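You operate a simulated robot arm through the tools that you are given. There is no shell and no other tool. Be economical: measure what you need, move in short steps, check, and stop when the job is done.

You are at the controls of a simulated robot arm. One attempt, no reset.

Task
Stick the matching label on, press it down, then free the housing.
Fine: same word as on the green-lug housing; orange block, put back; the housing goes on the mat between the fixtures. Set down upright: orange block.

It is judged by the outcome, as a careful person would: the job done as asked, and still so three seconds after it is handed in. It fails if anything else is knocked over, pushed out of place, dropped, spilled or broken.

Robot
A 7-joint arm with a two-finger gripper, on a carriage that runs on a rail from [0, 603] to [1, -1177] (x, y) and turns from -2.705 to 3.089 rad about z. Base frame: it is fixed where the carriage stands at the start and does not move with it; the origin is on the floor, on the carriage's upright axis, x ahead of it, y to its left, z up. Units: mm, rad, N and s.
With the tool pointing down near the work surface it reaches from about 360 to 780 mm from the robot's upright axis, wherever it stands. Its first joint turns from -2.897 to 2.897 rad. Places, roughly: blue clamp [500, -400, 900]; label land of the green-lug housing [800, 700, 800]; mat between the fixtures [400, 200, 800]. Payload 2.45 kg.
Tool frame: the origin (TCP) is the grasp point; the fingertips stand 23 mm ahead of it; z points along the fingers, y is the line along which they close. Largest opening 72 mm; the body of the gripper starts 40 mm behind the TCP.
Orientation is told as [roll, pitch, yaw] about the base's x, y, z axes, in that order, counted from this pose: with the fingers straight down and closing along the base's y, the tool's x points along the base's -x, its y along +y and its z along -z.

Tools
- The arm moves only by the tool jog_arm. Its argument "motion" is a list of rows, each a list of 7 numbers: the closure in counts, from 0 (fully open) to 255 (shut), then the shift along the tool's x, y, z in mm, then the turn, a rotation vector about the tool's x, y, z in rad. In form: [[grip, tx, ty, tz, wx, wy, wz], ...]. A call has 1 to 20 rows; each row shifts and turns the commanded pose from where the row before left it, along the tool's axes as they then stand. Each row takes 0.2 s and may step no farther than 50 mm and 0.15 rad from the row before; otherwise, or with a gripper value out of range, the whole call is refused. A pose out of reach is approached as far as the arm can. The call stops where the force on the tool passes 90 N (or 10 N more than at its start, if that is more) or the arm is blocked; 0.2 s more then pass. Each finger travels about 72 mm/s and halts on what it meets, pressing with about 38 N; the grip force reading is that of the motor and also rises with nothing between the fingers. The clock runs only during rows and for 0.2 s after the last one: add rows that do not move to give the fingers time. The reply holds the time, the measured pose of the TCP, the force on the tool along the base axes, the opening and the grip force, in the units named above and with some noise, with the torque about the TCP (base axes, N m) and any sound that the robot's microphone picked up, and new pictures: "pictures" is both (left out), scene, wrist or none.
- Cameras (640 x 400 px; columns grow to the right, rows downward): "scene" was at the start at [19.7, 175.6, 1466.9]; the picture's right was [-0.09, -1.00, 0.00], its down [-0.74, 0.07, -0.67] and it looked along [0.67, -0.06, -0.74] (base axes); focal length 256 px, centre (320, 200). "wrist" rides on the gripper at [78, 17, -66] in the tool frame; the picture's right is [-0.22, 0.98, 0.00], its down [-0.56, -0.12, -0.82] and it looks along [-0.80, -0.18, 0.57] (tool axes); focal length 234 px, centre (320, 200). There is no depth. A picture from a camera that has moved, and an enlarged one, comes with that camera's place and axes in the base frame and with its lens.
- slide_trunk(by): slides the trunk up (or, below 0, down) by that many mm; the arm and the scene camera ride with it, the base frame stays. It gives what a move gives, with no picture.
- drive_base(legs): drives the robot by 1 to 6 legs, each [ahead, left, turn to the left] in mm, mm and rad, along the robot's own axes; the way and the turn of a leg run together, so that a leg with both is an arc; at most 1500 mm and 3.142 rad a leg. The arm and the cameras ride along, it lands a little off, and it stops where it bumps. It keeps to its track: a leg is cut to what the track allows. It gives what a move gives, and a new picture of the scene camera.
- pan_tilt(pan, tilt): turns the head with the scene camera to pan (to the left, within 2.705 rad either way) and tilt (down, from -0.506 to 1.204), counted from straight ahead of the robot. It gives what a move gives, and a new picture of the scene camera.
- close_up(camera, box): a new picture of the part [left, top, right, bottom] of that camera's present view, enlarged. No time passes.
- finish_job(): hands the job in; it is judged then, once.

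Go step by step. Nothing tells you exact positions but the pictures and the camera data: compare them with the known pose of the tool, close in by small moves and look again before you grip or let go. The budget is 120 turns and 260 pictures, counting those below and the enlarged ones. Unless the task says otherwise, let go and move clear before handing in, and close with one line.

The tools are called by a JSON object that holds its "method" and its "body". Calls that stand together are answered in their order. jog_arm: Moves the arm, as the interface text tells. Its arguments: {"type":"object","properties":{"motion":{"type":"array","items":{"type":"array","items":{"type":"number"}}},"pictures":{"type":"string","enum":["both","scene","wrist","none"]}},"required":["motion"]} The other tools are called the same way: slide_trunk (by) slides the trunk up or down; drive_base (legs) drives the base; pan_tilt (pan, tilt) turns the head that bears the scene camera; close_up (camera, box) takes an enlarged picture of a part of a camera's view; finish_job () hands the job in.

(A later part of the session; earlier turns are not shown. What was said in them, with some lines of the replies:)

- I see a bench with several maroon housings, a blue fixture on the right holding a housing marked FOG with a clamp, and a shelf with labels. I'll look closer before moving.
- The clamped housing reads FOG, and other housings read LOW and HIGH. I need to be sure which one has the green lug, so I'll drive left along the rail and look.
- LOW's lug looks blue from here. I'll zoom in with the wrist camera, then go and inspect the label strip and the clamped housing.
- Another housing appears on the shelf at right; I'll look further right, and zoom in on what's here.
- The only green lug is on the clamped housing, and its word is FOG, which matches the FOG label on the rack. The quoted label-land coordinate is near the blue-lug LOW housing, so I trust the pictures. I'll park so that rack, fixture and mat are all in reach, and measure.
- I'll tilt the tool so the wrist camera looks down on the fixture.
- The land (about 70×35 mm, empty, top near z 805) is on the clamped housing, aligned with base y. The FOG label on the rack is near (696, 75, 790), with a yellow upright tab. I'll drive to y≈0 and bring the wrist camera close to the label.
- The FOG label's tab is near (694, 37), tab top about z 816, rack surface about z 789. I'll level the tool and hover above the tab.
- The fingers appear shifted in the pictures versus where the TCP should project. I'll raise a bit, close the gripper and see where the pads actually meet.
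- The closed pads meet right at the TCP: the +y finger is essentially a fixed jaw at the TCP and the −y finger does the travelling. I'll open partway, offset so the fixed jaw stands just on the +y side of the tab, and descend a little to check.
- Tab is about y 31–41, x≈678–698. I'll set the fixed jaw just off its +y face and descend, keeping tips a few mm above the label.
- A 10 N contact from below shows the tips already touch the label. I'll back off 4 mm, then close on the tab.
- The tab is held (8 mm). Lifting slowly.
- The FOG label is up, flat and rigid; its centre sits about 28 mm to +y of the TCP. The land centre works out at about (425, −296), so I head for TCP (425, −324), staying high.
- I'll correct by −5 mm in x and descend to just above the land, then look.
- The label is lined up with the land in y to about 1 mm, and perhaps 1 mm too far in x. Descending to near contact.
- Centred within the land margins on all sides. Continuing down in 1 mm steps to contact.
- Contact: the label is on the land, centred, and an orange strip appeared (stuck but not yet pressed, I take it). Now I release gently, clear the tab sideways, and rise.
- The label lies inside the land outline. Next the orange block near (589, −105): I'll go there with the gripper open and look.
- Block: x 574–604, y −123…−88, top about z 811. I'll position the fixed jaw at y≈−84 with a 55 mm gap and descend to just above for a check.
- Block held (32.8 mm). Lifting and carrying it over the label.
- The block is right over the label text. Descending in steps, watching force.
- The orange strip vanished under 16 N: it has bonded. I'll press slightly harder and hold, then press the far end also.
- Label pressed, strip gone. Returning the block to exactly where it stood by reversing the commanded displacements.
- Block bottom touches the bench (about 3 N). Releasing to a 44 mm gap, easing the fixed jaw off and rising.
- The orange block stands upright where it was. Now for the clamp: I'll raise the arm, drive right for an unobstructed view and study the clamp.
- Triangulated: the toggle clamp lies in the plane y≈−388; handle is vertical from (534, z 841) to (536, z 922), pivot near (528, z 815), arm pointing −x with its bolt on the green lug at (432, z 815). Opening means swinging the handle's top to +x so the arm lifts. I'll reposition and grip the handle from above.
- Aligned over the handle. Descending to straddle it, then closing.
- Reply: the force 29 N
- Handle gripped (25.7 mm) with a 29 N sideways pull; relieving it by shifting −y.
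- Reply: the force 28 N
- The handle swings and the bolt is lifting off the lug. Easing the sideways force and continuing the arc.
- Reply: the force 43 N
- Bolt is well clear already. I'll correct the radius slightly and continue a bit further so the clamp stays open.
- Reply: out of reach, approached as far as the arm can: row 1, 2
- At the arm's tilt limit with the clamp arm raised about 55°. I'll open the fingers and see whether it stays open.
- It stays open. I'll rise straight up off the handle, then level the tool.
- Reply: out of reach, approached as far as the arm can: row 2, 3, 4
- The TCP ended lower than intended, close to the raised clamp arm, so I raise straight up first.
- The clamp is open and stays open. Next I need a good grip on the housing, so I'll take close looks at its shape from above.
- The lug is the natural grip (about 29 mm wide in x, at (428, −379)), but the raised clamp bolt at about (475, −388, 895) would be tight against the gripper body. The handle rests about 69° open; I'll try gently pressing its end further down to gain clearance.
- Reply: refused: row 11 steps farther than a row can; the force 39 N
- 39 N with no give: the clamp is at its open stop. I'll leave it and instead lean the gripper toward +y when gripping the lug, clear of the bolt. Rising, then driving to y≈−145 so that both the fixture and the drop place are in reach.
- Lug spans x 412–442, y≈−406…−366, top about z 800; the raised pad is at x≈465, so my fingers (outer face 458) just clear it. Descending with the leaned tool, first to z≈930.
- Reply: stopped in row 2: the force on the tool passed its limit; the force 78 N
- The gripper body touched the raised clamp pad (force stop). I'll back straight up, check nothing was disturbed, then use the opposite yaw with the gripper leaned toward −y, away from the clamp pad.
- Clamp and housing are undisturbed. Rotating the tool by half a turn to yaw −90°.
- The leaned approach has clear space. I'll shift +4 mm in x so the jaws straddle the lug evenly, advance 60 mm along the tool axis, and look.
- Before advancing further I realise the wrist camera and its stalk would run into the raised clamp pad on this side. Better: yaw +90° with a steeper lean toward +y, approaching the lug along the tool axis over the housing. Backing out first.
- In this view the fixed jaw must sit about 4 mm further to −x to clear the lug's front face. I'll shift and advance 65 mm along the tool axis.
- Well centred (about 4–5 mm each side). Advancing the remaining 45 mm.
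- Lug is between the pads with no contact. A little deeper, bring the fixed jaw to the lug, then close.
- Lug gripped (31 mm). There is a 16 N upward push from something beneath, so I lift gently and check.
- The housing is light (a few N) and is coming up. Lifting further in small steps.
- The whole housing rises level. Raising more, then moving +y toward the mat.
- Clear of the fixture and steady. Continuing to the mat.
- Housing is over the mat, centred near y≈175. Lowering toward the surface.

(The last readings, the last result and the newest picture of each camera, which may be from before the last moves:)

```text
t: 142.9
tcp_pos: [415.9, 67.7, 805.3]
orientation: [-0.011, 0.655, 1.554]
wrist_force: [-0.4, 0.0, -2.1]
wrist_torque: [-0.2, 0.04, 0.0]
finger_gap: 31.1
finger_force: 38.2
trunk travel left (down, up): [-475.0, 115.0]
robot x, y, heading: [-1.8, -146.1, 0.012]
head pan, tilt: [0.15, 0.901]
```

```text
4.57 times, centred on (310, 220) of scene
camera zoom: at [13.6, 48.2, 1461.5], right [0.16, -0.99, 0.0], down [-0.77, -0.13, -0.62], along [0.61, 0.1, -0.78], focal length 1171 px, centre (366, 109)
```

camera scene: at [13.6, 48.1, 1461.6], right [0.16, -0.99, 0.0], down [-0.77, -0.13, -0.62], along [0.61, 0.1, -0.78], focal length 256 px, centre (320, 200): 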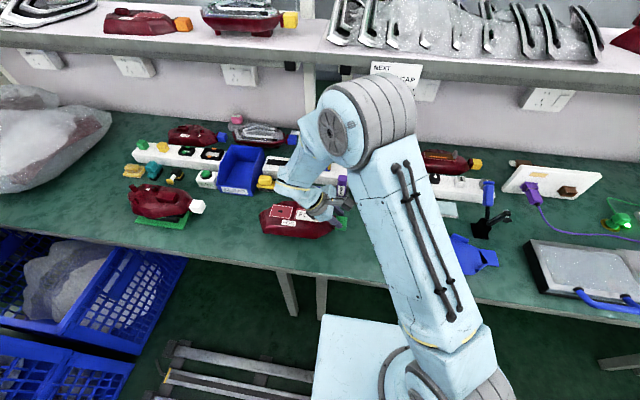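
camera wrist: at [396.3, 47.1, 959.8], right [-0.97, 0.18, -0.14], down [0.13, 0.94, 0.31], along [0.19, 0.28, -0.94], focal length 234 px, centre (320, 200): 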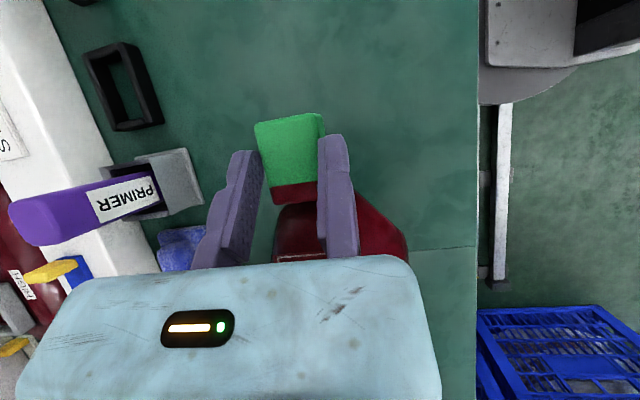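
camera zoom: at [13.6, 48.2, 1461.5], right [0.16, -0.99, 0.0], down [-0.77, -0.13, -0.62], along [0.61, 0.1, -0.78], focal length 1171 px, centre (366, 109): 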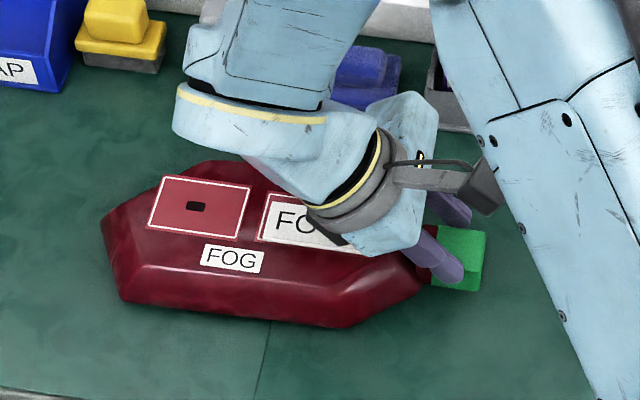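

{"method": "jog_arm", "body": {"motion": [[255, -1.2, 0, 1.6, 0, 0, 0], [255, -1.2, 0, 1.6, 0, 0, 0], [255, -1.2, 0, 1.6, 0, 0, 0], [255, 0, 0, 0, 0, 0, 0]], "pictures": "none"}}

```text
t: 143.9
tcp_pos: [415.8, 67.6, 799.7]
orientation: [-0.009, 0.655, 1.555]
wrist_force: [0.1, 0.4, -0.5]
wrist_torque: [-0.16, 0.02, 0.03]
finger_gap: 31.0
finger_force: 37.8
trunk travel left (down, up): [-475.0, 115.0]
robot x, y, heading: [-1.7, -149.3, 0.012]
head pan, tilt: [0.15, 0.901]
```

{"method": "jog_arm", "body": {"motion": [[255, -0.7, 0, 0.9, 0, 0, 0], [255, -0.7, 0, 0.9, 0, 0, 0], [255, 0, 0, 0, 0, 0, 0]], "pictures": "none"}}

{"method": "close_up", "body": {"camera": "scene", "box": [240, 180, 380, 260]}}

```text
t: 144.7
tcp_pos: [416.0, 67.5, 797.3]
orientation: [-0.011, 0.655, 1.555]
wrist_force: [-0.5, -0.2, 0.2]
wrist_torque: [0.1, 0.08, 0.02]
finger_gap: 31.6
finger_force: 37.9
trunk travel left (down, up): [-475.0, 115.0]
robot x, y, heading: [-0.1, -149.0, 0.014]
head pan, tilt: [0.15, 0.901]
```

```text
4.57 times, centred on (310, 220) of scene
camera zoom: at [13.5, 48.1, 1461.6], right [0.16, -0.99, 0.0], down [-0.77, -0.13, -0.62], along [0.61, 0.1, -0.78], focal length 1171 px, centre (366, 109)
```

zoom: 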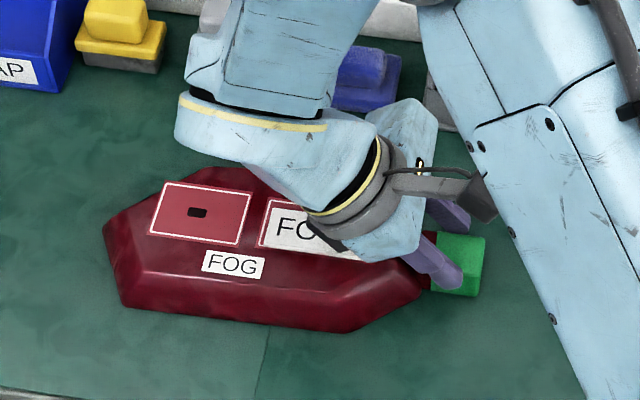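

{"method": "jog_arm", "body": {"motion": [[255, -0.5, 0, 0.7, 0, 0, 0], [255, 0, 0, 0, 0, 0, 0]], "pictures": "none"}}

```text
t: 145.3
tcp_pos: [415.5, 67.4, 796.8]
orientation: [-0.01, 0.655, 1.554]
wrist_force: [0.5, -0.6, 3.3]
wrist_torque: [1.09, 0.14, -0.12]
finger_gap: 31.4
finger_force: 38.5
trunk travel left (down, up): [-475.0, 115.0]
robot x, y, heading: [0.2, -148.7, 0.013]
head pan, tilt: [0.15, 0.901]
```

It is resting on the mat (3 N). Releasing, easing the fixed jaw off, and withdrawing along the tool axis.

{"method": "jog_arm", "body": {"motion": [[200, 0, 0, 0, 0, 0, 0], [118, 0, 0, 0, 0, 0, 0], [118, 0, 3.5, 0, 0, 0, 0], [118, 0, 0, -8, 0, 0, 0], [118, 0, 0, -20, 0, 0, 0], [118, 4, 0, -30, 0, 0, 0], [118, 15, 0, -35, 0, 0, 0], [118, 20, 0, -35, 0, 0, 0], [118, 20, 0, -35, 0, 0, 0], [118, 0, 0, 0, 0, 0, 0]], "pictures": "both"}}

{"method": "close_up", "body": {"camera": "scene", "box": [240, 180, 380, 260]}}

```text
t: 147.5
tcp_pos: [411.1, 121.1, 962.2]
orientation: [-0.011, 0.653, 1.556]
wrist_force: [-0.9, 0.4, 0.5]
wrist_torque: [-0.03, 0.01, 0.0]
finger_gap: 38.8
finger_force: 0.1
trunk travel left (down, up): [-475.0, 115.0]
robot x, y, heading: [2.3, -149.1, 0.007]
head pan, tilt: [0.15, 0.901]
camera scene: at [13.2, 48.0, 1461.6], right [0.16, -0.99, 0.0], down [-0.77, -0.13, -0.62], along [0.61, 0.1, -0.78], focal length 256 px, centre (320, 200)
camera wrist: at [391.4, 99.8, 1062.5], right [-0.97, 0.18, -0.14], down [0.13, 0.94, 0.31], along [0.19, 0.28, -0.94], focal length 234 px, centre (320, 200)
```

scene: 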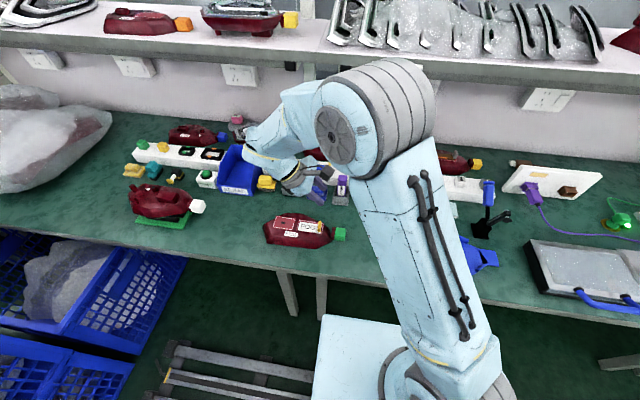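
wrist: 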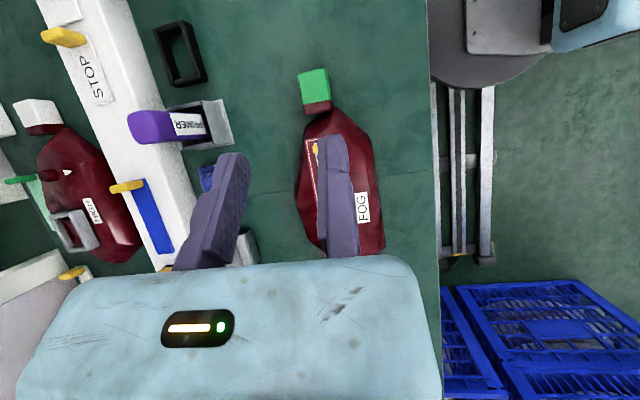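

```text
4.57 times, centred on (310, 220) of scene
camera zoom: at [13.2, 48.0, 1461.6], right [0.16, -0.99, 0.0], down [-0.77, -0.13, -0.62], along [0.61, 0.1, -0.78], focal length 1171 px, centre (366, 109)
```

zoom: 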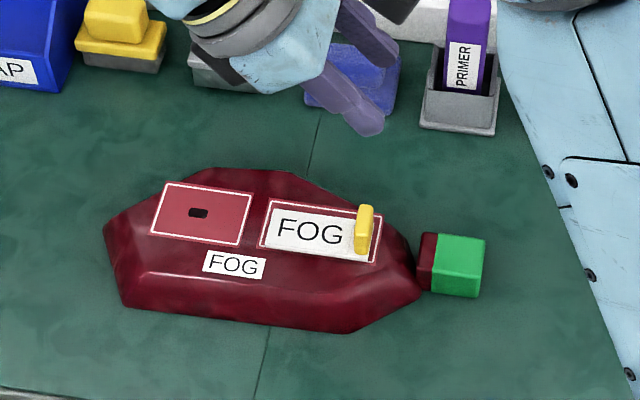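

The housing rests flat on the mat with its FOG label. I'll raise the arm clear and verify the block, rack and fixture.

{"method": "jog_arm", "body": {"motion": [[118, 0, 0, 0, 0, -0.13, 0], [118, 0, 0, 0, 0, -0.13, 0], [118, 0, 0, 0, 0, -0.13, 0], [118, 0, 0, 0, 0, -0.13, 0], [118, 0, 0, 0, 0, -0.13, 0], [118, 0, 0, -40, 0, 0, 0], [118, 40, 0, 0, 0, 0, 0], [118, 40, 0, 0, 0, 0, 0], [118, 0, 0, 0, 0, 0, 0]], "pictures": "none"}}

{"method": "pan_tilt", "body": {"pan": -0.2, "tilt": 0.8}}

{"method": "drive_base", "body": {"legs": [[0, -350, 0]]}}

{"method": "pan_tilt", "body": {"pan": 0.35, "tilt": 0.85}}

{"method": "close_up", "body": {"camera": "scene", "box": [200, 150, 500, 300]}}

```text
t: 149.5
tcp_pos: [409.9, 40.8, 1002.6]
orientation: [-0.008, 0.005, 1.562]
wrist_force: [-1.0, -0.7, -0.1]
wrist_torque: [0.04, -0.02, -0.02]
finger_gap: 38.7
finger_force: 0.0
trunk travel left (down, up): [-475.0, 115.0]
robot x, y, heading: [-0.1, -150.8, 0.01]
head pan, tilt: [0.15, 0.901]
```

```text
t: 150.3
tcp_pos: [410.2, 41.6, 1001.4]
orientation: [-0.008, 0.005, 1.562]
wrist_force: [0.3, -0.1, -0.2]
wrist_torque: [0.0, 0.02, -0.02]
finger_gap: 38.8
finger_force: 0.1
trunk travel left (down, up): [-475.0, 115.0]
robot x, y, heading: [-3.1, -148.2, 0.008]
head pan, tilt: [-0.201, 0.799]
camera scene: at [18.2, 20.8, 1469.4], right [-0.19, -0.98, 0.0], down [-0.7, 0.13, -0.7], along [0.68, -0.13, -0.72], focal length 256 px, centre (320, 200)
```

scene: 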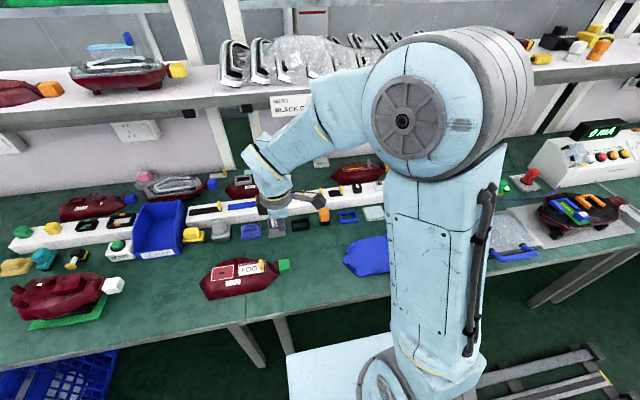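

```text
t: 152.6
tcp_pos: [411.1, -308.6, 1002.1]
orientation: [-0.008, 0.005, 1.559]
wrist_force: [0.4, -0.4, -0.1]
wrist_torque: [-0.01, 0.0, 0.0]
finger_gap: 38.6
finger_force: 0.0
trunk travel left (down, up): [-475.0, 115.0]
robot x, y, heading: [2.1, -494.2, 0.01]
head pan, tilt: [-0.201, 0.799]
camera scene: at [18.7, -328.5, 1469.5], right [-0.19, -0.98, 0.0], down [-0.7, 0.14, -0.7], along [0.68, -0.13, -0.72], focal length 256 px, centre (320, 200)
```

scene: 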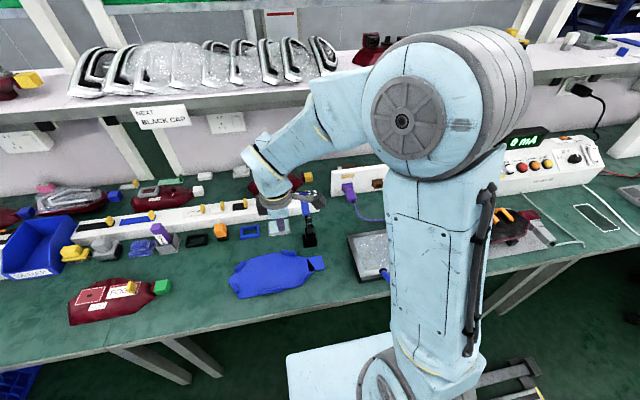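

```text
t: 153.6
tcp_pos: [410.3, -308.3, 1001.8]
orientation: [-0.009, 0.005, 1.561]
wrist_force: [0.0, 0.7, 0.2]
wrist_torque: [-0.01, 0.01, 0.02]
finger_gap: 38.7
finger_force: 0.1
trunk travel left (down, up): [-475.0, 115.0]
robot x, y, heading: [-2.1, -494.2, 0.01]
head pan, tilt: [0.351, 0.85]
camera scene: at [12.7, -285.7, 1465.5], right [0.35, -0.94, 0.0], down [-0.7, -0.26, -0.66], along [0.62, 0.23, -0.75], focal length 256 px, centre (320, 200)
```

scene: 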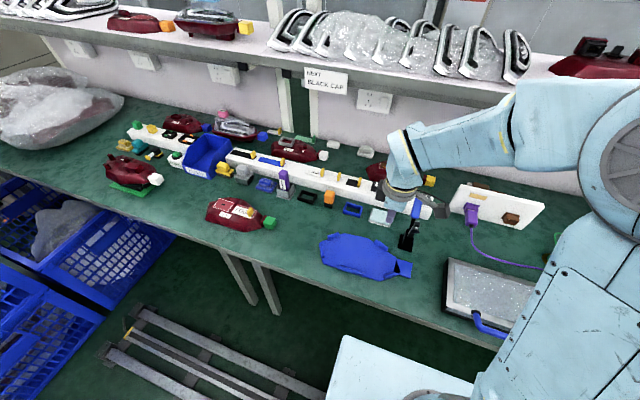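

```text
2.13 times, centred on (350, 225) of scene
camera zoom: at [12.7, -285.7, 1465.5], right [0.35, -0.94, 0.0], down [-0.7, -0.26, -0.66], along [0.62, 0.23, -0.75], focal length 547 px, centre (256, 147)
```

zoom: 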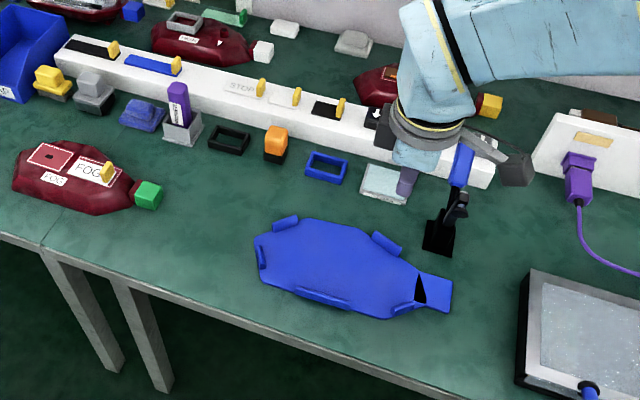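

The labelled housing sits flat on the mat, the orange block is upright in its place, and the fixture is empty with the clamp open. Nothing else has moved and the arm is clear, so I am handing in.

{"method": "finish_job", "body": {}}

```text
The job is handed in.
```

The FOG label is stuck on the green-lug housing and pressed down, and the housing is out of the clamp and on the mat between the fixtures. The orange block stands upright in its place.
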